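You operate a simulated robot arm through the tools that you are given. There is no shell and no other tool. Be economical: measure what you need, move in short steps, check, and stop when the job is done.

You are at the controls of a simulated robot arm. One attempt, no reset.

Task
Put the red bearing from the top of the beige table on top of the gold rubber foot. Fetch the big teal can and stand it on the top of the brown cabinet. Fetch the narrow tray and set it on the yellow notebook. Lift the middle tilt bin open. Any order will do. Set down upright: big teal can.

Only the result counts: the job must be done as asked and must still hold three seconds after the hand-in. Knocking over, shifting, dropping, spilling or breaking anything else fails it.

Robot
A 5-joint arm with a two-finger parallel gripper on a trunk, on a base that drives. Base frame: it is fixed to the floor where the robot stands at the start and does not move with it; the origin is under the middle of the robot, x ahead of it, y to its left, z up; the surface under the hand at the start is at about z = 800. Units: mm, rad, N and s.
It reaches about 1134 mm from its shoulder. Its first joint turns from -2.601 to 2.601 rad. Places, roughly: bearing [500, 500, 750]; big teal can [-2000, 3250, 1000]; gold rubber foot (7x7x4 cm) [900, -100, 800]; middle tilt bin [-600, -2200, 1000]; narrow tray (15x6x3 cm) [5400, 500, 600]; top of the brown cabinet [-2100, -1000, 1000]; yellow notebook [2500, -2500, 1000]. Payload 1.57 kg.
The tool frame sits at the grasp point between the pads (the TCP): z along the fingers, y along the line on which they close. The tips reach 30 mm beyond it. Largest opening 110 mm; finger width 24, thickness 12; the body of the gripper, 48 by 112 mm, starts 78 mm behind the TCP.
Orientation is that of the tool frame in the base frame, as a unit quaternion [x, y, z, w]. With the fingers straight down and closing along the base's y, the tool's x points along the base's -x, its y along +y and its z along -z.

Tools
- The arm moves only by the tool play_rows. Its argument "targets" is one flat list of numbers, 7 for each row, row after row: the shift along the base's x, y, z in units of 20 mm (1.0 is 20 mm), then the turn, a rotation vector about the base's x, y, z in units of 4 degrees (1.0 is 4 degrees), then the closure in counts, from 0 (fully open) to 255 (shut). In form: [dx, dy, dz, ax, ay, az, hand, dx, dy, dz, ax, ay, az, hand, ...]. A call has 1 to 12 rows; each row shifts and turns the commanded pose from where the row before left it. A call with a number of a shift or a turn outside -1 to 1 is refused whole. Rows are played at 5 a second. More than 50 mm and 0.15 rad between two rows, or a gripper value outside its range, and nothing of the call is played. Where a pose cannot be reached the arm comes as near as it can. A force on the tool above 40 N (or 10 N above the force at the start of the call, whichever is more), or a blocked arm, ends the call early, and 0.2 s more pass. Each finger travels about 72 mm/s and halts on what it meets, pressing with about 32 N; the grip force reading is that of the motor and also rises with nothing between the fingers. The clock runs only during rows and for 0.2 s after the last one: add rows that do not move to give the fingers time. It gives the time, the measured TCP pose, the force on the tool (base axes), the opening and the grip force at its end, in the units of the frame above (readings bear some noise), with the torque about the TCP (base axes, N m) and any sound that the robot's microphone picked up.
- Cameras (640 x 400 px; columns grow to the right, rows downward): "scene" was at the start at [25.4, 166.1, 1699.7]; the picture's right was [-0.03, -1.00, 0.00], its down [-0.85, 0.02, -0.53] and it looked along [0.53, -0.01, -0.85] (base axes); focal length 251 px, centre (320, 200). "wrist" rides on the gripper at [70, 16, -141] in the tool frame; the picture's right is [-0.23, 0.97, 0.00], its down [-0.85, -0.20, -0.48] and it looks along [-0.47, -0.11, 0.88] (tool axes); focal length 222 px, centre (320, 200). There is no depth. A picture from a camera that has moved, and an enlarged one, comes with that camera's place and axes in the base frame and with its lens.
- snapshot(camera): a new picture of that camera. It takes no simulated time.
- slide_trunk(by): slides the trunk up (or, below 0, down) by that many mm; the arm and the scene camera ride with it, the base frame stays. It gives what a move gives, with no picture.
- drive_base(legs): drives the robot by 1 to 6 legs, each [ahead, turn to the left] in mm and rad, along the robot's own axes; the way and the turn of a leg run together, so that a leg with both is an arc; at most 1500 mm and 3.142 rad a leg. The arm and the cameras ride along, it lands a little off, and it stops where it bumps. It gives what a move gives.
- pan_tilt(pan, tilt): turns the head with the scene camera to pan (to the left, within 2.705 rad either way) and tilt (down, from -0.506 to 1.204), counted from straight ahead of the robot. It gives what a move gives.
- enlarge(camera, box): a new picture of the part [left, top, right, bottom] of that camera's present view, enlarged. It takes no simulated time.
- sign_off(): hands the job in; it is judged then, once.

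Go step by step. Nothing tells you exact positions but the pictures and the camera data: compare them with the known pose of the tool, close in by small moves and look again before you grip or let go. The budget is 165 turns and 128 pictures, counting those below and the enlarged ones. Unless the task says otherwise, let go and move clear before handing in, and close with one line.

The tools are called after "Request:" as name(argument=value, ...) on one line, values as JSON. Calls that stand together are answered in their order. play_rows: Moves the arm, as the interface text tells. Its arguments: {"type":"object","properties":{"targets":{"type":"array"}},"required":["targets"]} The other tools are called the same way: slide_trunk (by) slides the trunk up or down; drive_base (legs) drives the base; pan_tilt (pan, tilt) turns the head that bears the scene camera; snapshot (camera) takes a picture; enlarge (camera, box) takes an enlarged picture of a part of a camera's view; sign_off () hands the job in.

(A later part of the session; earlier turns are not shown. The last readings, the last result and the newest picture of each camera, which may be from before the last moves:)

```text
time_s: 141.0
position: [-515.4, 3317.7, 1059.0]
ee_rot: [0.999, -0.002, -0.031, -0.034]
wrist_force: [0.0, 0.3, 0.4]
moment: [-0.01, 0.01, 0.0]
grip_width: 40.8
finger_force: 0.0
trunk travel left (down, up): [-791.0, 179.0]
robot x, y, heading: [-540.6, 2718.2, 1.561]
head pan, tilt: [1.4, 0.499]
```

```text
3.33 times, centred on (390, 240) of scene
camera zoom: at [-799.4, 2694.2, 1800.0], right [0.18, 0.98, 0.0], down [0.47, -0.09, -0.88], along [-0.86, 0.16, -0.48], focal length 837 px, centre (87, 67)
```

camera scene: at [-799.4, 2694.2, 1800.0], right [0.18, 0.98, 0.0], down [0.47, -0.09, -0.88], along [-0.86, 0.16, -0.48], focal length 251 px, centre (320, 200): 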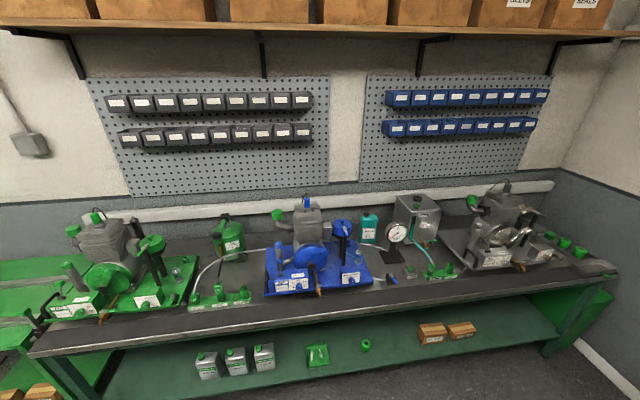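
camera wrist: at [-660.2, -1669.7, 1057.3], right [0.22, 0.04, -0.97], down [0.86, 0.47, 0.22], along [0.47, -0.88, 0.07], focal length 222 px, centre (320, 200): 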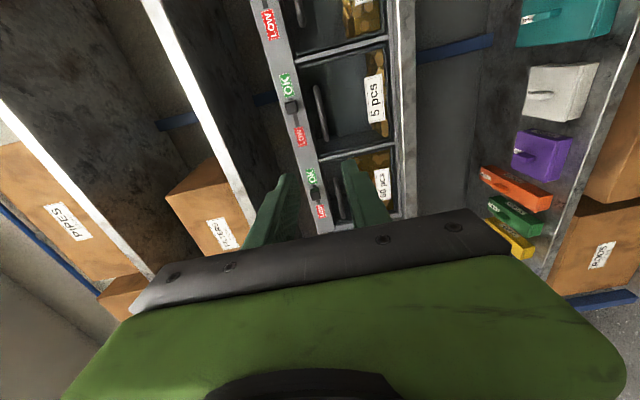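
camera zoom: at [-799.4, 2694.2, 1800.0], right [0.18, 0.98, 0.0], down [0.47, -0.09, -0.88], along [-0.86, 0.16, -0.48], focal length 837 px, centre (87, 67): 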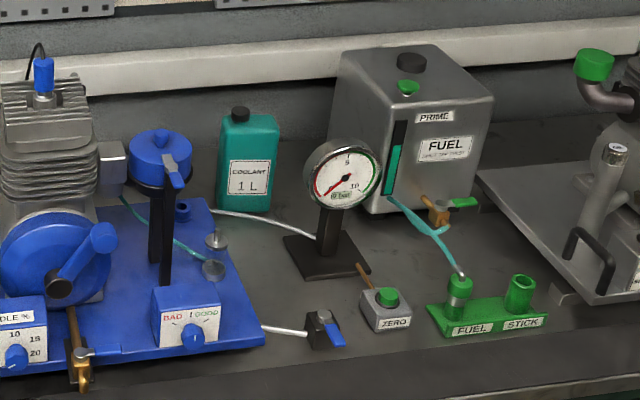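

The can is a 1 L coolant bottle at roughly (-1900, 3180) between the blue machine and the gauge/tank. I'll drive level with it, facing the bench.

Request:
drive_base(legs=[[470, 0], [0, 1.58]])

Request:
slide_trunk(by=170)

Request:
drive_base(legs=[[430, 0]])

Request:
pan_tilt(pan=0, tilt=0.75)

Request:
snapshot(camera="scene")

```text
time_s: 147.7
position: [-1132.1, 3215.1, 1058.7]
ee_rot: [0.705, 0.708, -0.046, -0.002]
wrist_force: [0.3, 0.9, -0.1]
moment: [-0.07, 0.02, -0.01]
grip_width: 41.0
finger_force: 0.1
trunk travel left (down, up): [-791.0, 179.0]
robot x, y, heading: [-537.7, 3144.4, 3.127]
head pan, tilt: [1.4, 0.499]
```

```text
time_s: 149.6
position: [-1134.9, 3213.6, 1228.1]
ee_rot: [0.706, 0.707, -0.045, -0.001]
wrist_force: [-0.6, 0.2, 1.1]
moment: [-0.02, 0.0, 0.01]
grip_width: 41.0
finger_force: 0.1
trunk travel left (down, up): [-961.0, 9.0]
robot x, y, heading: [-536.4, 3142.5, 3.13]
head pan, tilt: [1.4, 0.499]
```

```text
time_s: 152.2
position: [-1564.2, 3224.5, 1228.1]
ee_rot: [0.707, 0.706, -0.045, -0.002]
wrist_force: [0.4, 0.2, -0.4]
moment: [-0.01, 0.01, -0.04]
grip_width: 41.1
finger_force: 0.0
trunk travel left (down, up): [-961.0, 9.0]
robot x, y, heading: [-966.6, 3150.9, 3.118]
head pan, tilt: [1.4, 0.499]
```

```text
time_s: 153.7
position: [-1564.0, 3222.9, 1229.1]
ee_rot: [0.706, 0.707, -0.045, -0.002]
wrist_force: [1.0, -0.7, 0.4]
moment: [-0.01, -0.01, 0.05]
grip_width: 40.9
finger_force: 0.0
trunk travel left (down, up): [-961.0, 9.0]
robot x, y, heading: [-969.0, 3151.2, 3.119]
head pan, tilt: [0.0, 0.75]
```

```text
63 pictures are left
camera scene: at [-1006.4, 2984.6, 1948.0], right [0.02, 1.0, 0.0], down [0.68, -0.02, -0.73], along [-0.73, 0.02, -0.68], focal length 251 px, centre (320, 200)
```

scene: 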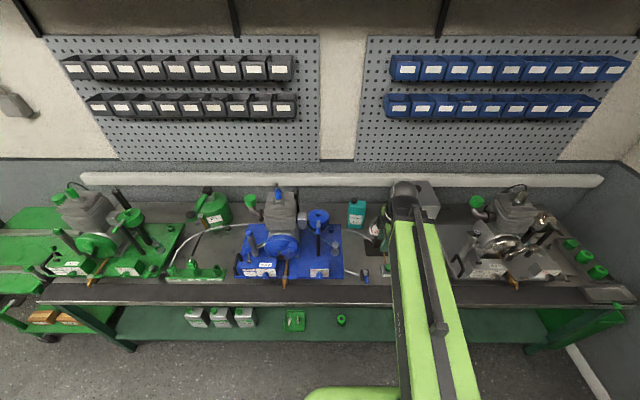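

Request:
play_rows(targets=[-1, 0, 0, 0.1, -0.1, 0, 0, -1, 0, 0, 0.1, -0.1, 0, 0, -1, 0, 0, 0.1, -0.1, 0, 0, -1, 0, 0, 0.1, -0.1, 0, 0, -1, 0, 0, 0.1, -0.1, 0, 0, -1, 0, 0, 0.1, -0.1, 0, 0, -1, 0, 0, 0.1, -0.1, 0, 0, -1, 0, 0, 0.1, -0.1, 0, 0, -1, 0, 0, 0.1, -0.1, 0, 0, -1, 0, 0, 0, 0, 0, 0, -1, 0, 0, 0, 0, 0, 0, -1, 0, 0, 0, 0, 0, 0])

Request:
snapshot(camera="wrist")

Request:
enlarge(camera="scene", box=[310, 180, 450, 280])

```text
time_s: 156.3
position: [-1804.4, 3223.7, 1226.7]
ee_rot: [0.708, 0.706, 0.0, -0.002]
wrist_force: [-0.5, -0.6, -0.4]
moment: [-0.01, -0.02, -0.03]
grip_width: 110.3
finger_force: 0.1
trunk travel left (down, up): [-961.0, 9.0]
robot x, y, heading: [-966.4, 3154.2, 3.116]
head pan, tilt: [0.0, 0.75]
```

```text
62 pictures are left
camera wrist: at [-1788.0, 3293.3, 1368.7], right [0.97, -0.23, 0.0], down [-0.2, -0.86, 0.48], along [-0.11, -0.46, -0.88], focal length 222 px, centre (320, 200)
```

wrist: 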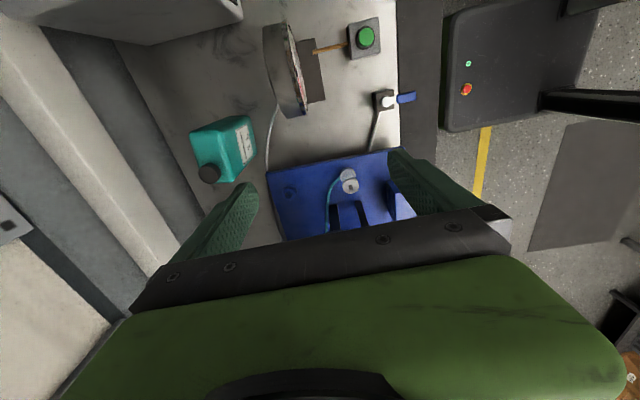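

```text
4.00 times, centred on (380, 230) of scene
camera zoom: at [-1007.1, 2984.6, 1948.0], right [0.02, 1.0, 0.0], down [0.68, -0.02, -0.73], along [-0.73, 0.02, -0.68], focal length 1004 px, centre (80, 80)
```

zoom: 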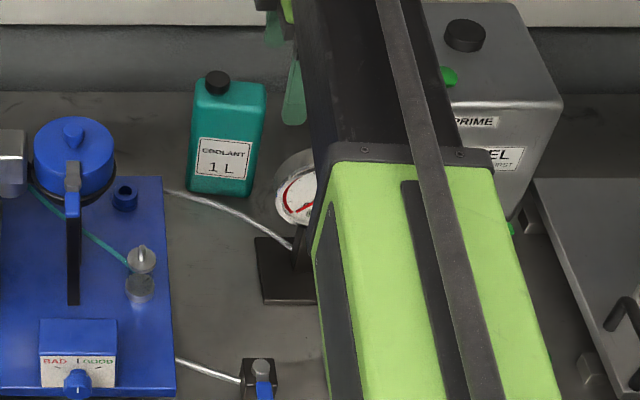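

Request:
enlarge(camera="wrist", box=[160, 90, 290, 210])

```text
3.33 times, centred on (225, 150) of wrist
camera zoom: at [-1788.0, 3293.3, 1368.7], right [0.97, -0.23, 0.0], down [-0.2, -0.86, 0.48], along [-0.11, -0.46, -0.88], focal length 740 px, centre (637, 367)
```

zoom: 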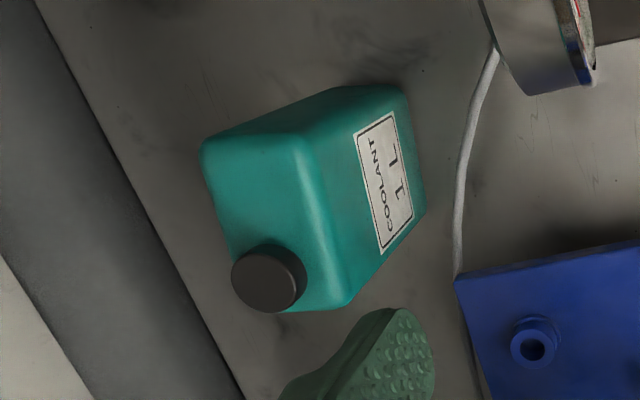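

The can measures about 50 × 94 mm, centred near (-1995, 3221), body z≈822–1000, and yawed about 11°. I'll drive 130 mm closer, align above it, and look.

Request:
drive_base(legs=[[130, 0]])

Request:
play_rows(targets=[-0.76, -0.07, 0, 0, 0, -0.725, 0, -0.76, -0.07, 0, 0, 0, -0.725, 0, -0.76, -0.07, 0, 0, 0, -0.725, 0, -0.76, -0.07, 0, 0, 0, -0.725, 0])

Request:
slide_trunk(by=-120)

Request:
snapshot(camera="wrist")

```text
time_s: 157.6
position: [-1938.4, 3227.3, 1225.8]
ee_rot: [0.708, 0.706, -0.001, -0.001]
wrist_force: [0.3, 0.5, -0.2]
moment: [-0.02, -0.06, 0.02]
grip_width: 109.9
finger_force: 0.2
trunk travel left (down, up): [-961.0, 9.0]
robot x, y, heading: [-1099.2, 3157.4, 3.12]
head pan, tilt: [0.0, 0.75]
```

```text
time_s: 158.6
position: [-1995.7, 3221.3, 1227.5]
ee_rot: [0.776, 0.631, 0.0, -0.001]
wrist_force: [0.4, 0.4, 0.7]
moment: [-0.02, 0.0, 0.04]
grip_width: 110.1
finger_force: 0.1
trunk travel left (down, up): [-961.0, 9.0]
robot x, y, heading: [-1095.1, 3156.3, 3.116]
head pan, tilt: [0.0, 0.75]
```

```text
time_s: 160.1
position: [-1994.5, 3221.7, 1108.6]
ee_rot: [0.776, 0.631, 0.0, -0.002]
wrist_force: [0.2, -0.9, 0.1]
moment: [-0.04, 0.0, 0.0]
grip_width: 109.8
finger_force: 0.0
trunk travel left (down, up): [-841.0, 129.0]
robot x, y, heading: [-1099.1, 3157.9, 3.119]
head pan, tilt: [0.0, 0.75]
```

```text
59 pictures are left
camera wrist: at [-1964.9, 3286.3, 1249.0], right [0.91, -0.42, 0.0], down [-0.37, -0.8, 0.48], along [-0.2, -0.43, -0.88], focal length 222 px, centre (320, 200)
```

wrist: 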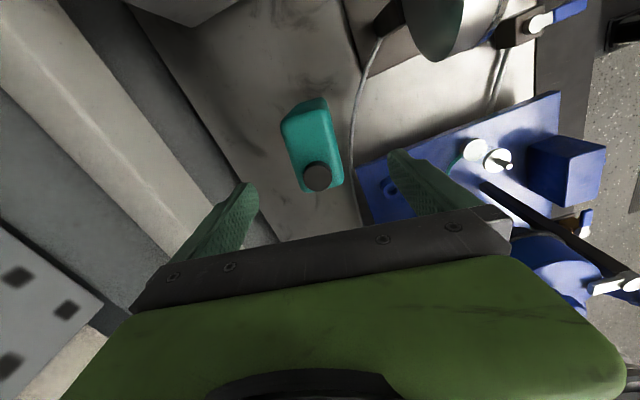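

Request:
play_rows(targets=[-0.2, 0, 0, 0, 0, 0, 0])

Request:
slide_trunk(by=-90)

Request:
enlarge(camera="wrist", box=[170, 70, 470, 250])

```text
time_s: 160.5
position: [-1999.2, 3222.6, 1107.7]
ee_rot: [0.776, 0.631, -0.001, -0.002]
wrist_force: [-0.1, 0.2, 0.3]
moment: [-0.01, 0.0, -0.03]
grip_width: 110.0
finger_force: 0.1
trunk travel left (down, up): [-841.0, 129.0]
robot x, y, heading: [-1099.9, 3156.2, 3.122]
head pan, tilt: [0.0, 0.75]
```

```text
time_s: 161.8
position: [-1998.2, 3220.8, 1018.4]
ee_rot: [0.776, 0.631, -0.001, -0.002]
wrist_force: [0.0, 0.2, 0.0]
moment: [-0.02, -0.01, 0.02]
grip_width: 110.0
finger_force: 0.1
trunk travel left (down, up): [-751.0, 219.0]
robot x, y, heading: [-1094.5, 3157.5, 3.12]
head pan, tilt: [0.0, 0.75]
```

```text
2.13 times, centred on (320, 160) of wrist
camera zoom: at [-1968.9, 3286.4, 1159.0], right [0.91, -0.42, 0.0], down [-0.37, -0.8, 0.48], along [-0.2, -0.43, -0.88], focal length 474 px, centre (320, 285)
```

zoom: 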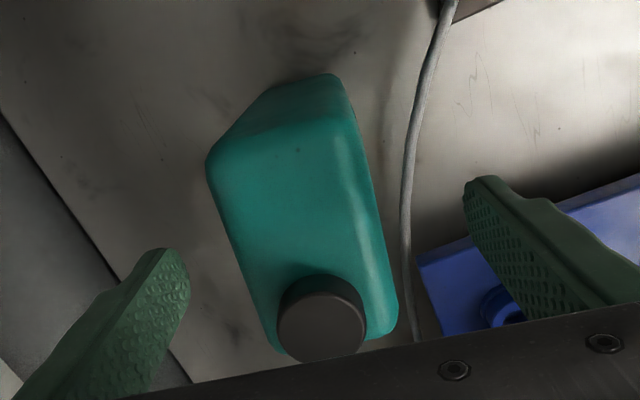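

The can sits centrally between the fingers, and the hose on the bench is far below the tips. I'll lower and close.

Request:
play_rows(targets=[-0.2, 0.15, 0, 0, 0, 0, 0])

Request:
slide_trunk(by=-60)

Request:
play_rows(targets=[0, 0, 0, 0, 0, 0, 40, 0, 0, 0, 0, 0, 0, 80, 0, 0, 0, 0, 0, 0, 110, 0, 0, 0, 0, 0, 0, 130, 0, 0, 0, 0, 0, 0, 150, 0, 0, 0, 0, 0, 0, 180, 0, 0, 0, 0, 0, 0, 220, 0, 0, 0, 0, 0, 0, 220])

Request:
enlarge(camera="wrist", box=[170, 70, 470, 250])

```text
time_s: 162.2
position: [-2004.2, 3227.2, 1018.3]
ee_rot: [0.775, 0.632, -0.001, -0.003]
wrist_force: [0.8, 0.2, 0.0]
moment: [0.0, 0.02, -0.02]
grip_width: 110.1
finger_force: 0.1
trunk travel left (down, up): [-751.0, 219.0]
robot x, y, heading: [-1098.9, 3157.4, 3.119]
head pan, tilt: [0.0, 0.75]
```

```text
time_s: 163.2
position: [-2003.9, 3225.7, 959.0]
ee_rot: [0.776, 0.631, 0.0, -0.002]
wrist_force: [-1.1, 0.4, -0.3]
moment: [0.0, 0.02, 0.02]
grip_width: 109.8
finger_force: 0.1
trunk travel left (down, up): [-691.0, 279.0]
robot x, y, heading: [-1096.6, 3157.1, 3.119]
head pan, tilt: [0.0, 0.75]
```

```text
time_s: 164.9
position: [-2003.6, 3225.3, 957.4]
ee_rot: [0.775, 0.632, 0.0, -0.002]
wrist_force: [-4.1, 2.3, 0.5]
moment: [0.35, 0.2, 0.02]
grip_width: 62.6
finger_force: 32.3
trunk travel left (down, up): [-691.0, 279.0]
robot x, y, heading: [-1100.0, 3154.4, 3.118]
head pan, tilt: [0.0, 0.75]
```

```text
2.13 times, centred on (320, 160) of wrist
camera zoom: at [-1973.3, 3289.8, 1098.8], right [0.91, -0.42, 0.0], down [-0.37, -0.8, 0.48], along [-0.2, -0.43, -0.88], focal length 474 px, centre (320, 285)
```

zoom: 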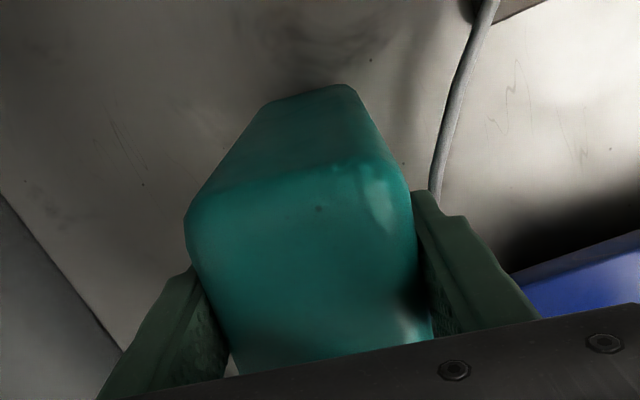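

The can is gripped (62.6 mm). Lift it.

Request:
slide_trunk(by=30)

Request:
slide_trunk(by=240)

Request:
snapshot(camera="scene")

```text
time_s: 165.7
position: [-2002.7, 3225.0, 987.0]
ee_rot: [0.776, 0.631, 0.0, -0.003]
wrist_force: [0.5, 0.0, -9.8]
moment: [0.11, -0.04, -0.01]
grip_width: 62.1
finger_force: 31.7
trunk travel left (down, up): [-721.0, 249.0]
robot x, y, heading: [-1104.0, 3153.7, 3.118]
head pan, tilt: [0.0, 0.75]
```

```text
time_s: 168.2
position: [-2004.5, 3224.0, 1226.0]
ee_rot: [0.776, 0.631, -0.001, -0.003]
wrist_force: [0.9, 0.4, -10.9]
moment: [0.11, -0.03, -0.03]
grip_width: 62.2
finger_force: 31.9
trunk travel left (down, up): [-961.0, 9.0]
robot x, y, heading: [-1096.9, 3156.6, 3.119]
head pan, tilt: [0.0, 0.75]
```

```text
56 pictures are left
camera scene: at [-1139.5, 2987.8, 1947.9], right [0.02, 1.0, 0.0], down [0.68, -0.02, -0.73], along [-0.73, 0.02, -0.68], focal length 251 px, centre (320, 200)
```

scene: 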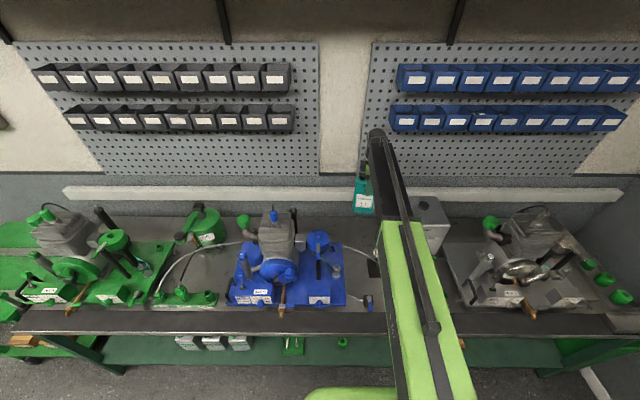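

The can is held well (about 10.5 N). I'll back off, retract the arm, then drive toward the brown cabinet.

Request:
drive_base(legs=[[-500, 0]])

Request:
play_rows(targets=[1, 0, 0, 0, 0, 0, 220, 1, 0, 0, 0, 0, 0, 220, 1, 0, 0, 0, 0, 0, 220, 1, 0, 0, 0, 0, 0, 220, 1, 0, 0, 0, 0, 0, 220, 1, 0, 0, 0, 0, 0, 220, 1, 0, 0, 0, 0, 0, 220, 1, 0, 0, 0, 0, 0, 220, 1, 0, 0, 0, 0, 0, 220, 1, 0, 0, 0, 0, 0, 220, 1, 0, 0, 0, 0, 0, 220, 1, 0, 0, 0, 0, 0, 220])

Request:
drive_base(legs=[[0, 1.57], [1400, 0], [1400, 0], [1400, 0], [0, -1.57]])

Request:
pan_tilt(pan=0, tilt=0.7)

Request:
snapshot(camera="scene")

```text
time_s: 171.1
position: [-1504.9, 3211.5, 1226.6]
ee_rot: [0.775, 0.632, -0.001, -0.002]
wrist_force: [0.4, -0.1, -10.2]
moment: [0.11, 0.02, -0.01]
grip_width: 62.1
finger_force: 31.8
trunk travel left (down, up): [-961.0, 9.0]
robot x, y, heading: [-598.1, 3143.9, 3.124]
head pan, tilt: [0.0, 0.75]
```

```text
time_s: 173.7
position: [-1264.3, 3211.1, 1227.1]
ee_rot: [0.775, 0.633, 0.0, -0.002]
wrist_force: [0.8, -0.3, -10.5]
moment: [0.13, -0.02, -0.03]
grip_width: 62.2
finger_force: 31.9
trunk travel left (down, up): [-961.0, 9.0]
robot x, y, heading: [-600.7, 3144.4, 3.12]
head pan, tilt: [0.0, 0.75]
```

```text
time_s: 201.5
position: [-1297.4, -998.0, 1225.1]
ee_rot: [0.771, 0.637, -0.001, 0.0]
wrist_force: [-0.6, 0.2, -11.4]
moment: [0.08, -0.04, 0.02]
grip_width: 62.0
finger_force: 32.7
trunk travel left (down, up): [-961.0, 9.0]
robot x, y, heading: [-627.7, -1042.6, -3.14]
head pan, tilt: [0.0, 0.75]
```

```text
time_s: 202.2
position: [-1294.8, -1001.6, 1226.8]
ee_rot: [0.77, 0.638, -0.002, -0.003]
wrist_force: [0.1, -0.7, -10.1]
moment: [0.07, -0.01, 0.01]
grip_width: 61.6
finger_force: 32.0
trunk travel left (down, up): [-961.0, 9.0]
robot x, y, heading: [-625.2, -1046.5, -3.136]
head pan, tilt: [0.0, 0.7]
```

```text
55 pictures are left
camera scene: at [-665.7, -1215.3, 1952.1], right [0.0, 1.0, 0.0], down [0.64, 0.0, -0.76], along [-0.76, 0.0, -0.64], focal length 251 px, centre (320, 200)
```

scene: 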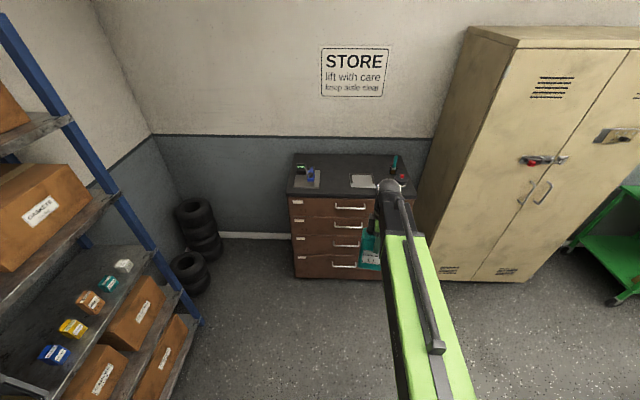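

Request:
enlarge(camera="scene", box=[270, 140, 430, 240])

```text
4.00 times, centred on (350, 190) of scene
camera zoom: at [-665.7, -1215.3, 1952.1], right [0.0, 1.0, 0.0], down [0.64, 0.0, -0.76], along [-0.76, 0.0, -0.64], focal length 1004 px, centre (200, 240)
```

zoom: 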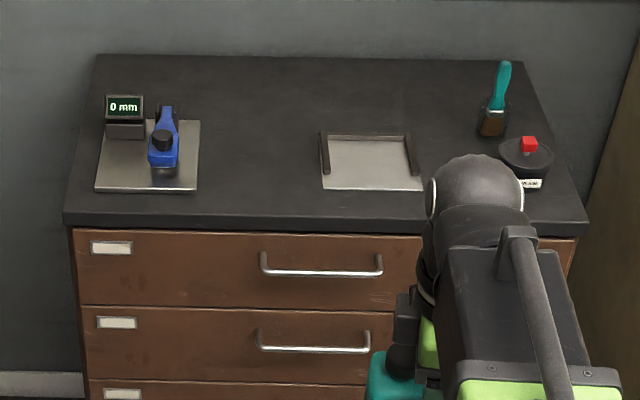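

There's free space between the scale and the metal tray at about y≈-1118, with the top near z≈985. I'll drive up and move the can over it, straightening the yaw.

Request:
drive_base(legs=[[460, 0]])

Request:
play_rows(targets=[-1, -0.6, 0, 0, 0, 0.267, 220, -1, -0.6, 0, 0, 0, 0.267, 220, -1, -0.6, 0, 0, 0, 0.267, 220, -1, -0.6, 0, 0, 0, 0.267, 220, -1, -0.6, 0, 0, 0, 0.267, 220, -1, -0.6, 0, 0, 0, 0.267, 220, -1, -0.6, 0, 0, 0, 0.267, 220, -1, -0.6, 0, 0, 0, 0.267, 220, -1, -0.6, 0, 0, 0, 0.267, 220, -1, -0.4, 0, 0, 0, 0.267, 220, -1, 0, 0, 0, 0, 0, 220])

Request:
enlarge(camera="scene", box=[240, 130, 440, 280])

Request:
snapshot(camera="wrist")

```text
time_s: 204.9
position: [-1762.9, -999.5, 1225.5]
ee_rot: [0.771, 0.637, -0.001, -0.002]
wrist_force: [0.9, 0.9, -10.2]
moment: [0.08, -0.01, 0.02]
grip_width: 61.8
finger_force: 32.2
trunk travel left (down, up): [-961.0, 9.0]
robot x, y, heading: [-1092.7, -1045.6, -3.14]
head pan, tilt: [0.0, 0.7]
```

```text
time_s: 207.3
position: [-1982.6, -1116.8, 1227.1]
ee_rot: [0.708, 0.706, 0.0, -0.002]
wrist_force: [-0.2, 0.0, -11.4]
moment: [0.08, 0.01, 0.01]
grip_width: 61.7
finger_force: 31.7
trunk travel left (down, up): [-961.0, 9.0]
robot x, y, heading: [-1094.6, -1048.2, -3.138]
head pan, tilt: [0.0, 0.7]
```

```text
2.67 times, centred on (340, 205) of scene
camera zoom: at [-1133.5, -1215.2, 1952.2], right [0.0, 1.0, 0.0], down [0.65, 0.0, -0.76], along [-0.76, 0.0, -0.65], focal length 669 px, centre (267, 187)
```

zoom: 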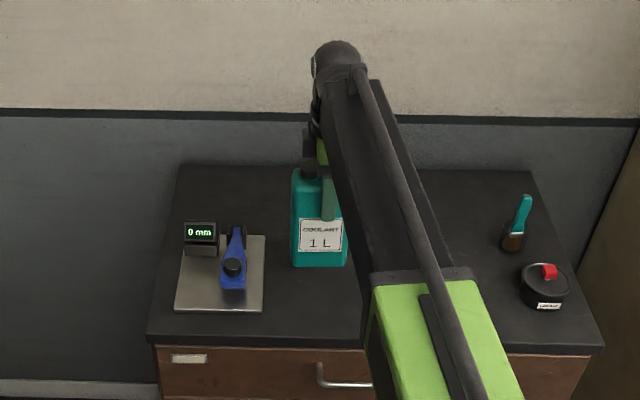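

```text
52 pictures are left
camera wrist: at [-1965.7, -1046.0, 1367.7], right [0.97, -0.23, 0.0], down [-0.2, -0.86, 0.48], along [-0.11, -0.46, -0.88], focal length 222 px, centre (320, 200)
```

wrist: 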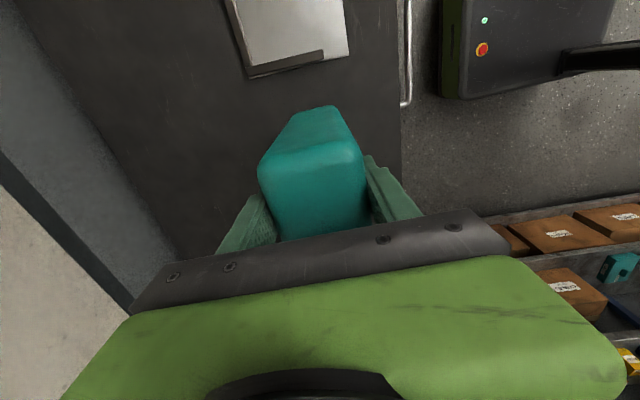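

The can is clear of the scale and tray. I'll lower it with force checks.

Request:
slide_trunk(by=-75)

Request:
enlarge(camera="scene", box=[260, 150, 420, 250])

```text
time_s: 208.5
position: [-1978.3, -1114.5, 1155.2]
ee_rot: [0.708, 0.706, -0.002, -0.003]
wrist_force: [-6.6, 0.2, 27.7]
moment: [0.21, -0.12, -0.12]
grip_width: 61.6
finger_force: 31.7
trunk travel left (down, up): [-886.0, 84.0]
robot x, y, heading: [-1096.1, -1047.4, -3.139]
head pan, tilt: [0.0, 0.7]
```

```text
4.00 times, centred on (340, 200) of scene
camera zoom: at [-1128.2, -1214.5, 1878.0], right [0.0, 1.0, 0.0], down [0.64, 0.0, -0.77], along [-0.77, 0.0, -0.64], focal length 1004 px, centre (240, 200)
```

zoom: 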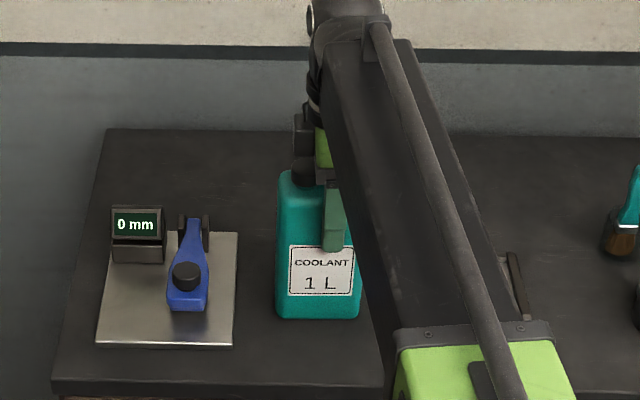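

It's already touching (about 38 N). I'll ease up 2.5 mm before releasing.

Request:
slide_trunk(by=2.5)

```text
time_s: 209.0
position: [-1979.7, -1115.2, 1155.0]
ee_rot: [0.708, 0.706, 0.0, -0.003]
wrist_force: [2.2, 1.0, -3.2]
moment: [0.2, -0.63, 0.12]
grip_width: 61.8
finger_force: 32.2
trunk travel left (down, up): [-888.0, 82.0]
robot x, y, heading: [-1096.1, -1049.3, -3.136]
head pan, tilt: [0.0, 0.7]
```

Near-neutral load with the can supported. Release slowly and rise.

Request:
play_rows(targets=[0, 0, 0, 0, 0, 0, 100, 0, 0, 0, 0, 0, 0, 80, 0, 0, 0, 0, 0, 0, 60, 0, 0, 0, 0, 0, 0, 30, 0, 0, 0, 0, 0, 0, 0, 0, 0, 0, 0, 0, 0, 0, 0, 0, 0, 0, 0, 0, 0])

Request:
snapshot(camera="wrist")

```text
time_s: 210.6
position: [-1980.5, -1114.9, 1155.2]
ee_rot: [0.708, 0.706, -0.001, -0.003]
wrist_force: [-0.9, -0.3, 0.1]
moment: [0.01, 0.01, 0.0]
grip_width: 110.1
finger_force: 0.1
trunk travel left (down, up): [-888.0, 82.0]
robot x, y, heading: [-1093.6, -1042.1, -3.147]
head pan, tilt: [0.0, 0.7]
```

```text
50 pictures are left
camera wrist: at [-1963.7, -1045.8, 1296.4], right [0.97, -0.23, 0.0], down [-0.2, -0.86, 0.48], along [-0.11, -0.46, -0.88], focal length 222 px, centre (320, 200)
```

wrist: 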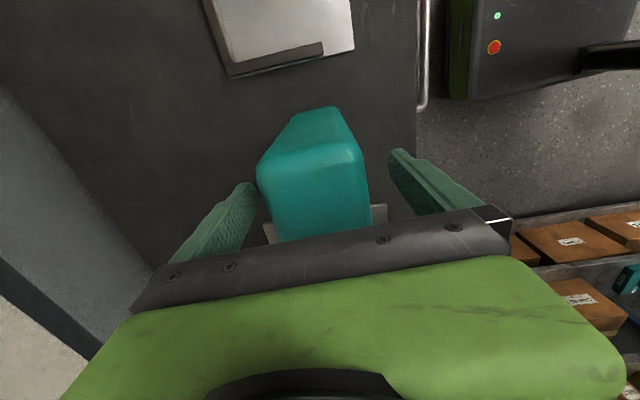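

The can stands free. I'll rise clear with the trunk and then the arm, and verify.

Request:
slide_trunk(by=80)

Request:
play_rows(targets=[0, 0, 1, 0, 0, 0, 0, 0, 0, 1, 0, 0, 0, 0, 0, 0, 1, 0, 0, 0, 0, 0, 0, 1, 0, 0, 0, 0, 0, 0, 0, 0, 0, 0, 0])

Request:
snapshot(camera="wrist")

```text
time_s: 211.8
position: [-1980.8, -1115.6, 1234.5]
ee_rot: [0.708, 0.706, -0.002, -0.002]
wrist_force: [0.1, -0.5, 0.2]
moment: [-0.03, 0.0, -0.01]
grip_width: 110.1
finger_force: 0.1
trunk travel left (down, up): [-968.0, 2.0]
robot x, y, heading: [-1095.7, -1042.2, -3.142]
head pan, tilt: [0.0, 0.7]
```

```text
time_s: 213.0
position: [-1979.3, -1114.8, 1235.5]
ee_rot: [0.709, 0.706, -0.001, -0.002]
wrist_force: [-0.4, -0.4, 0.7]
moment: [0.03, 0.0, 0.02]
grip_width: 110.1
finger_force: 0.0
out of reach, approached as far as the arm can: row 1, 2, 3, 4
trunk travel left (down, up): [-968.0, 2.0]
robot x, y, heading: [-1095.2, -1048.6, -3.141]
head pan, tilt: [0.0, 0.7]
```

```text
49 pictures are left
camera wrist: at [-1963.6, -1045.8, 1376.4], right [0.97, -0.23, 0.0], down [-0.2, -0.86, 0.48], along [-0.11, -0.46, -0.88], focal length 222 px, centre (320, 200)
```

wrist: 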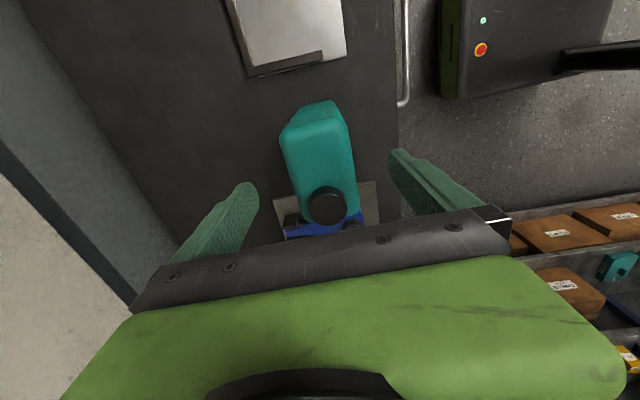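

The hand's height is tied to the trunk, which is at its top, and the tips are barely below the cap. I'll slide sideways (+y) along the can, clear of it, before backing away.

Request:
play_rows(targets=[0, 0.7, 0, 0, 0, 0, 0, 0, 1, 0, 0, 0, 0, 0, 0, 1, 0, 0, 0, 0, 0, 0, 1, 0, 0, 0, 0, 0, 0, 1, 0, 0, 0, 0, 0, 0, 1, 0, 0, 0, 0, 0])

Request:
drive_base(legs=[[-500, 0]])

Request:
enlarge(camera="scene", box=[220, 120, 460, 270])

```text
time_s: 214.4
position: [-1981.9, -1001.0, 1235.2]
ee_rot: [0.708, 0.706, -0.001, -0.003]
wrist_force: [0.0, -0.2, -0.1]
moment: [-0.01, -0.03, 0.0]
grip_width: 109.9
finger_force: 0.1
trunk travel left (down, up): [-968.0, 2.0]
robot x, y, heading: [-1093.1, -1042.8, -3.144]
head pan, tilt: [0.0, 0.7]
```

```text
time_s: 217.3
position: [-1476.3, -999.3, 1236.3]
ee_rot: [0.709, 0.705, -0.001, -0.003]
wrist_force: [0.7, -1.0, 0.7]
moment: [-0.02, -0.02, -0.03]
grip_width: 109.8
finger_force: 0.1
trunk travel left (down, up): [-968.0, 2.0]
robot x, y, heading: [-590.0, -1044.8, 3.135]
head pan, tilt: [0.0, 0.7]
```

```text
2.67 times, centred on (340, 195) of scene
camera zoom: at [-627.5, -1214.9, 1959.8], right [0.0, 1.0, 0.0], down [0.64, 0.0, -0.77], along [-0.77, 0.0, -0.64], focal length 669 px, centre (267, 213)
```

zoom: 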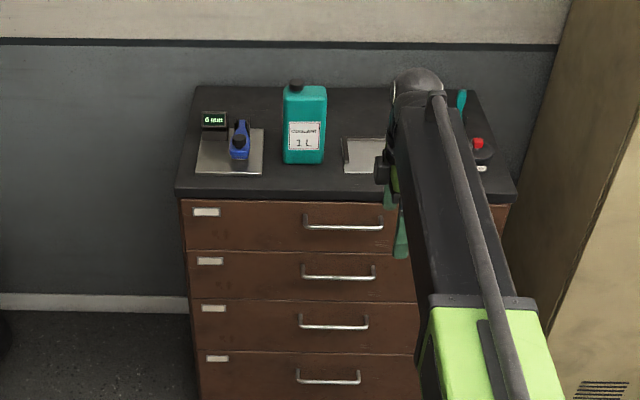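

The can is standing on the cabinet. Next is the tray, so I retract the arm and head for the doorway to the control room.

Request:
play_rows(targets=[1, 0, 0, 0, 0, 0, 0, 1, 0, 0, 0, 0, 0, 0, 1, 0, 0, 0, 0, 0, 0, 1, 0, 0, 0, 0, 0, 0, 1, 0, 0, 0, 0, 0, 0, 1, 0, 0, 0, 0, 0, 0, 1, 0, 0, 0, 0, 0, 0, 1, 0, 0, 0, 0, 0, 0, 1, 0, 0, 0, 0, 0, 0, 1, 0, 0, 0, 0, 0, 0, 1, 0, 0, 0, 0, 0, 0, 1, 0, 0, 0, 0, 0, 0])

Request:
drive_base(legs=[[0, -2.0], [0, -1.755], [970, 0], [0, 0.62]])

Request:
pan_tilt(pan=0.3, tilt=0.45)

Request:
snapshot(camera="scene")

```text
time_s: 219.9
position: [-1235.6, -999.6, 1236.4]
ee_rot: [0.709, 0.705, -0.001, -0.002]
wrist_force: [-0.2, -0.5, -0.3]
moment: [0.01, 0.02, 0.0]
grip_width: 110.0
finger_force: 0.1
trunk travel left (down, up): [-968.0, 2.0]
robot x, y, heading: [-591.6, -1051.2, 3.139]
head pan, tilt: [0.0, 0.7]
```

```text
time_s: 228.7
position: [-23.6, -1362.9, 1235.5]
ee_rot: [-0.535, 0.845, -0.002, 0.001]
wrist_force: [0.8, -1.1, 0.0]
moment: [0.07, -0.01, 0.02]
grip_width: 110.2
finger_force: 0.1
trunk travel left (down, up): [-968.0, 2.0]
robot x, y, heading: [-611.2, -1105.9, -0.475]
head pan, tilt: [0.0, 0.7]
stopped in leg 2: the robot was blocked; the commanded pose is now the measured one
```

```text
time_s: 229.5
position: [-24.3, -1362.4, 1235.3]
ee_rot: [-0.535, 0.845, -0.002, 0.001]
wrist_force: [-1.1, 0.9, 0.3]
moment: [0.0, -0.02, 0.02]
grip_width: 109.9
finger_force: 0.1
trunk travel left (down, up): [-968.0, 2.0]
robot x, y, heading: [-611.2, -1108.9, -0.472]
head pan, tilt: [0.3, 0.45]
```

```text
47 pictures are left
camera scene: at [-484.0, -951.5, 1982.0], right [-0.18, -0.98, 0.0], down [-0.43, 0.08, -0.9], along [0.89, -0.16, -0.44], focal length 251 px, centre (320, 200)
```

scene: 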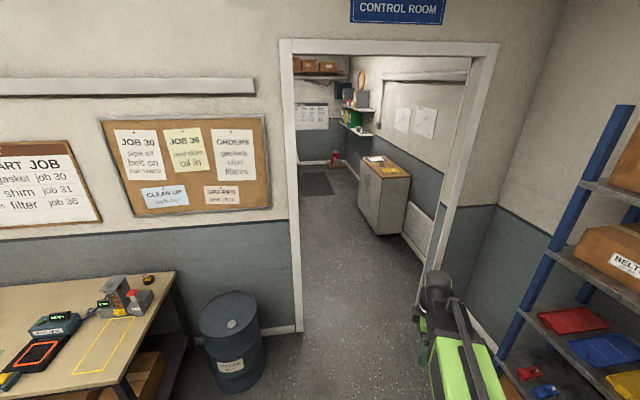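

The turn stopped just short. The doorway (y from -1040 to -2170) and the white cabinet with the yellow notebook are visible ahead. Continue.

Request:
drive_base(legs=[[0, -0.077], [950, 0], [0, 0.55]])

Request:
pan_tilt(pan=0.1, tilt=0.45)

Request:
snapshot(camera="scene")

```text
time_s: 236.4
position: [829.6, -1556.8, 1235.1]
ee_rot: [0.717, -0.697, 0.002, 0.0]
wrist_force: [-0.1, 0.0, -0.3]
moment: [0.01, -0.02, 0.01]
grip_width: 110.1
finger_force: 0.1
trunk travel left (down, up): [-968.0, 2.0]
robot x, y, heading: [187.7, -1582.6, -0.01]
head pan, tilt: [0.3, 0.45]
```

```text
time_s: 237.1
position: [828.6, -1557.5, 1235.2]
ee_rot: [0.717, -0.697, 0.001, -0.002]
wrist_force: [0.5, -0.1, 0.9]
moment: [0.01, 0.01, -0.01]
grip_width: 110.1
finger_force: 0.0
trunk travel left (down, up): [-968.0, 2.0]
robot x, y, heading: [185.7, -1581.0, -0.009]
head pan, tilt: [0.099, 0.45]
```

```text
46 pictures are left
camera scene: at [238.9, -1404.5, 1982.0], right [0.09, -1.0, 0.0], down [-0.43, -0.04, -0.9], along [0.9, 0.08, -0.43], focal length 251 px, centre (320, 200)
```

scene: 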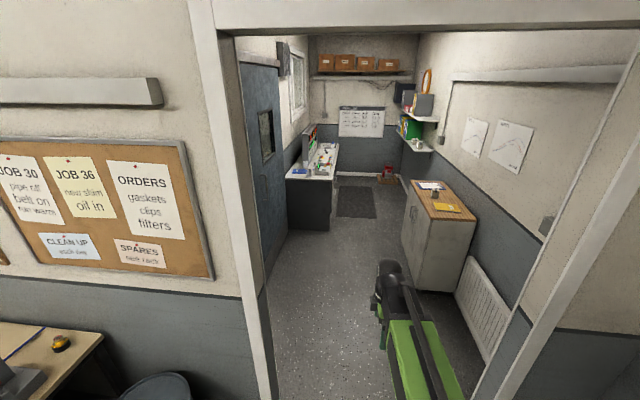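

I'll lower the trunk for the door header, drive through, and look around inside.

Request:
slide_trunk(by=-250)

Request:
drive_base(legs=[[1500, 0], [400, 0]])

Request:
pan_tilt(pan=0.25, tilt=0.4)

Request:
snapshot(camera="scene")

```text
time_s: 239.7
position: [829.0, -1557.9, 985.2]
ee_rot: [0.718, -0.696, 0.001, -0.001]
wrist_force: [0.0, -0.2, 0.1]
moment: [0.0, 0.04, 0.0]
grip_width: 110.1
finger_force: 0.0
trunk travel left (down, up): [-718.0, 252.0]
robot x, y, heading: [187.1, -1581.8, -0.007]
head pan, tilt: [0.099, 0.45]
```

```text
time_s: 249.2
position: [2736.4, -1585.2, 984.3]
ee_rot: [0.717, -0.697, 0.002, -0.002]
wrist_force: [0.5, 0.0, -0.6]
moment: [-0.04, -0.03, 0.0]
grip_width: 110.1
finger_force: 0.1
trunk travel left (down, up): [-718.0, 252.0]
robot x, y, heading: [2091.9, -1611.2, -0.01]
head pan, tilt: [0.099, 0.45]
```

```text
time_s: 249.9
position: [2735.5, -1585.2, 985.2]
ee_rot: [0.717, -0.697, 0.001, -0.001]
wrist_force: [0.1, 0.4, 0.6]
moment: [0.0, 0.01, 0.01]
grip_width: 110.0
finger_force: 0.0
trunk travel left (down, up): [-718.0, 252.0]
robot x, y, heading: [2095.0, -1610.1, -0.016]
head pan, tilt: [0.25, 0.4]
```

```text
45 pictures are left
camera scene: at [2144.0, -1417.0, 1736.6], right [0.23, -0.97, 0.0], down [-0.38, -0.09, -0.92], along [0.9, 0.22, -0.39], focal length 251 px, centre (320, 200)
```

scene: 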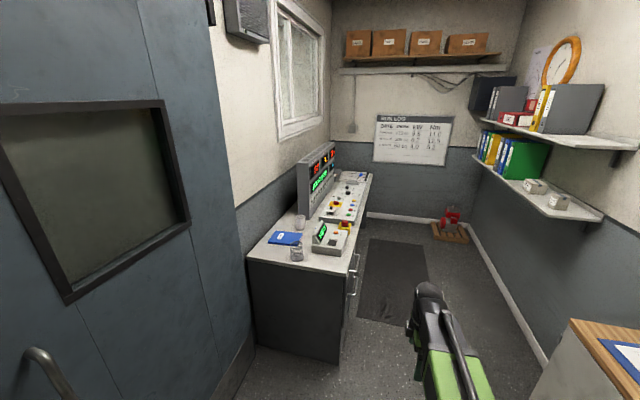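

Request:
pan_tilt(pan=1.5, tilt=0.3)

Request:
snapshot(camera="scene")

```text
time_s: 251.4
position: [2734.9, -1583.4, 985.0]
ee_rot: [0.717, -0.697, 0.001, -0.001]
wrist_force: [0.0, 0.0, 0.3]
moment: [0.0, 0.02, -0.01]
grip_width: 110.1
finger_force: 0.1
trunk travel left (down, up): [-718.0, 252.0]
robot x, y, heading: [2095.8, -1607.8, -0.006]
head pan, tilt: [1.499, 0.3]
```

```text
44 pictures are left
camera scene: at [2061.7, -1345.7, 1745.9], right [1.0, -0.08, 0.0], down [-0.02, -0.29, -0.96], along [0.08, 0.95, -0.3], focal length 251 px, centre (320, 200)
```

scene: 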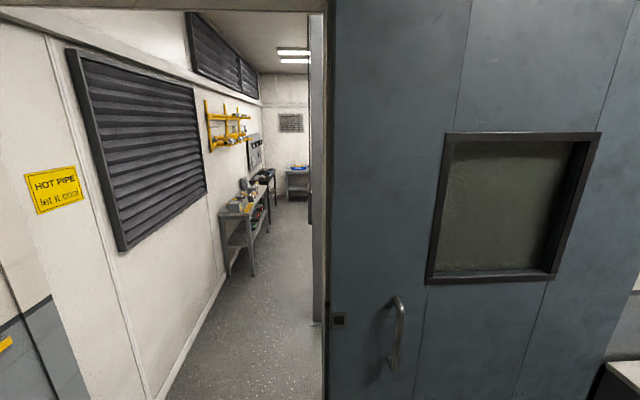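

There's another room to the left behind a sliding/hinged blue door. I'll look down at the opening's floor.

Request:
pan_tilt(pan=1.75, tilt=0.85)

Request:
snapshot(camera="scene")

```text
time_s: 252.3
position: [2735.0, -1584.6, 985.6]
ee_rot: [0.718, -0.696, 0.001, -0.001]
wrist_force: [0.9, -0.1, -0.1]
moment: [0.0, -0.03, 0.02]
grip_width: 110.2
finger_force: 0.0
trunk travel left (down, up): [-718.0, 252.0]
robot x, y, heading: [2092.5, -1610.6, -0.01]
head pan, tilt: [1.751, 0.85]
```

```text
43 pictures are left
camera scene: at [2040.8, -1361.6, 1697.6], right [0.99, 0.17, 0.0], down [0.12, -0.74, -0.66], along [-0.11, 0.65, -0.75], focal length 251 px, centre (320, 200)
```

scene: 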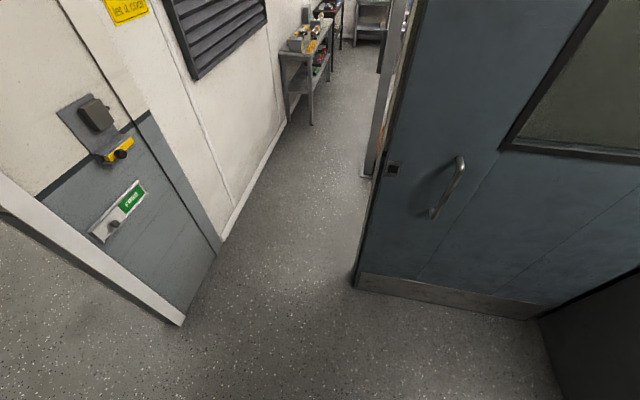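

The opening is about x 1105–2160 at y≈-640. I'll reverse to x≈1630, turn left, and go in.

Request:
drive_base(legs=[[-465, 0], [0, 1.58], [1300, 0]])

Request:
pan_tilt(pan=-1.0, tilt=0.45)

Request:
snapshot(camera="scene")

```text
time_s: 265.1
position: [1629.0, 339.1, 985.0]
ee_rot: [1.0, 0.01, 0.0, -0.001]
wrist_force: [0.2, 0.0, 0.1]
moment: [-0.02, -0.01, 0.0]
grip_width: 110.1
finger_force: 0.1
trunk travel left (down, up): [-718.0, 252.0]
robot x, y, heading: [1650.4, -303.0, 1.539]
head pan, tilt: [1.751, 0.85]
```

```text
time_s: 267.5
position: [1629.1, 339.8, 986.2]
ee_rot: [1.0, 0.01, 0.0, -0.002]
wrist_force: [-0.4, -0.2, 0.4]
moment: [-0.04, 0.0, -0.05]
grip_width: 110.0
finger_force: 0.1
trunk travel left (down, up): [-718.0, 252.0]
robot x, y, heading: [1647.0, -299.4, 1.54]
head pan, tilt: [-1.0, 0.45]
```

```text
42 pictures are left
camera scene: at [1557.4, -294.5, 1731.9], right [0.52, -0.86, 0.0], down [-0.37, -0.22, -0.9], along [0.77, 0.47, -0.44], focal length 251 px, centre (320, 200)
```

scene: 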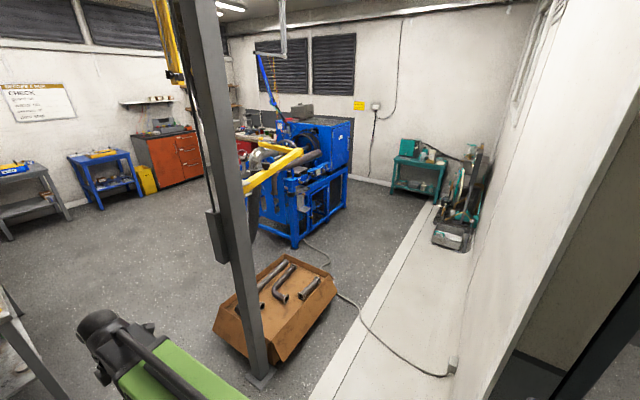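

Request:
enlarge(camera="scene", box=[380, 130, 500, 260])

```text
3.08 times, centred on (440, 195) of scene
camera zoom: at [1557.4, -294.5, 1731.9], right [0.52, -0.86, 0.0], down [-0.37, -0.22, -0.9], along [0.77, 0.47, -0.44], focal length 772 px, centre (-49, 215)
```

zoom: 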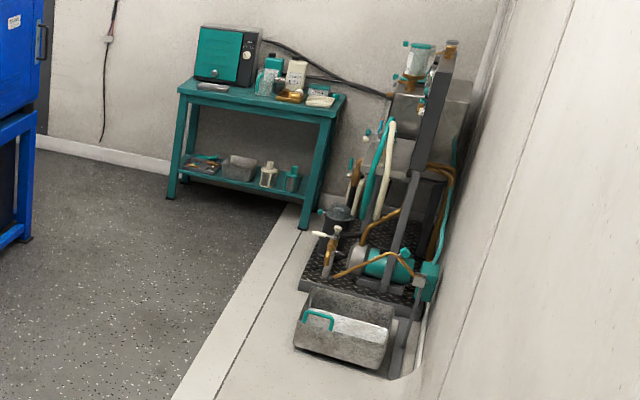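

The teal table with small trays is at about x 5390+, y 0–660, top z≈560. I'll drive along y≈-130 past the pipe crate, then angle toward the table.

Request:
drive_base(legs=[[170, 0], [0, -1.54], [1500, 0]])

Request:
pan_tilt(pan=0.1, tilt=0.55)

Request:
snapshot(camera="scene")

```text
time_s: 279.8
position: [3789.7, -74.2, 984.9]
ee_rot: [0.726, -0.688, 0.001, -0.001]
wrist_force: [-0.5, 0.8, -0.1]
moment: [0.0, -0.01, 0.02]
grip_width: 109.8
finger_force: 0.0
trunk travel left (down, up): [-718.0, 252.0]
robot x, y, heading: [3151.1, -116.4, 0.002]
head pan, tilt: [-1.0, 0.45]
```

```text
time_s: 281.1
position: [3791.1, -75.0, 984.4]
ee_rot: [0.726, -0.687, 0.001, -0.001]
wrist_force: [-0.4, 0.2, 0.1]
moment: [0.04, 0.01, 0.02]
grip_width: 110.1
finger_force: 0.0
trunk travel left (down, up): [-718.0, 252.0]
robot x, y, heading: [3149.4, -119.7, 0.008]
head pan, tilt: [0.099, 0.55]
```

```text
40 pictures are left
camera scene: at [3196.4, 62.6, 1722.9], right [0.1, -0.99, 0.0], down [-0.52, -0.05, -0.85], along [0.85, 0.09, -0.52], focal length 251 px, centre (320, 200)
```

scene: 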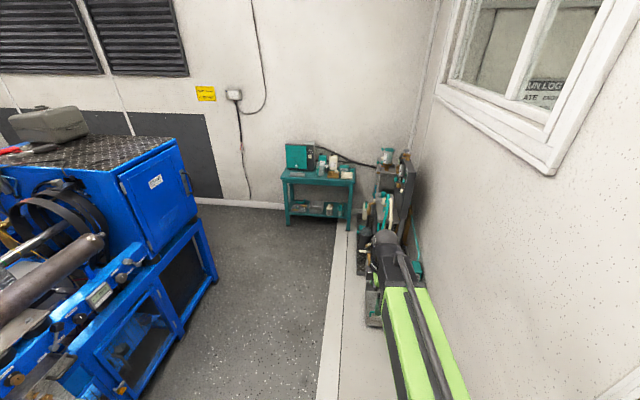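

Request:
drive_base(legs=[[0, 0.305], [1480, 0], [0, -0.305]])

Request:
pan_tilt(pan=0.1, tilt=0.8)

Request:
snapshot(camera="scene")

```text
time_s: 290.4
position: [5200.5, 364.9, 985.9]
ee_rot: [0.724, -0.69, 0.001, -0.001]
wrist_force: [0.2, 1.1, -0.1]
moment: [-0.08, -0.03, 0.02]
grip_width: 110.0
finger_force: 0.1
trunk travel left (down, up): [-718.0, 252.0]
robot x, y, heading: [4555.8, 316.7, 0.002]
head pan, tilt: [0.099, 0.55]
```

```text
time_s: 291.2
position: [5199.9, 364.9, 984.5]
ee_rot: [0.723, -0.69, 0.001, -0.001]
wrist_force: [0.3, 0.5, 0.0]
moment: [-0.02, -0.01, 0.01]
grip_width: 110.1
finger_force: 0.1
trunk travel left (down, up): [-718.0, 252.0]
robot x, y, heading: [4560.8, 322.2, 0.004]
head pan, tilt: [0.099, 0.799]
```

```text
39 pictures are left
camera scene: at [4596.4, 498.5, 1701.6], right [0.1, -0.99, 0.0], down [-0.71, -0.07, -0.7], along [0.69, 0.07, -0.72], focal length 251 px, centre (320, 200)
```

scene: 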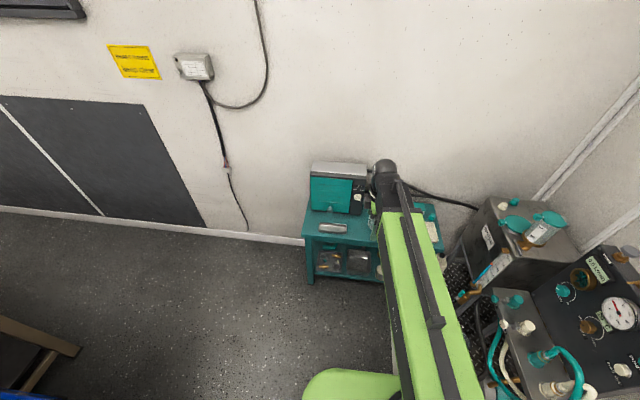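

Request:
enlarge(camera="scene", box=[290, 150, 450, 290])

Request:
snapshot(camera="wrist")

```text
2.86 times, centred on (370, 220) of scene
camera zoom: at [4596.4, 498.5, 1701.6], right [0.1, -0.99, 0.0], down [-0.71, -0.07, -0.7], along [0.69, 0.07, -0.72], focal length 717 px, centre (177, 143)
```

zoom: 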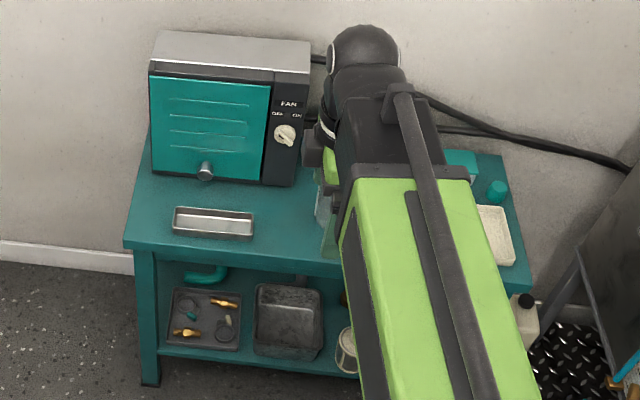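

```text
37 pictures are left
camera wrist: at [5186.4, 295.0, 1126.4], right [-0.98, 0.18, 0.0], down [0.16, 0.86, 0.48], along [0.09, 0.47, -0.88], focal length 222 px, centre (320, 200)
```

wrist: 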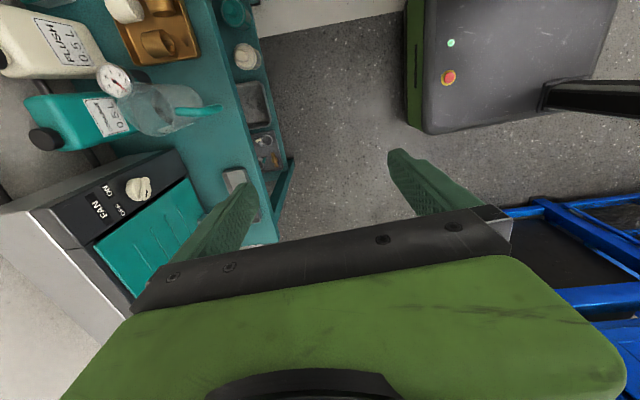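

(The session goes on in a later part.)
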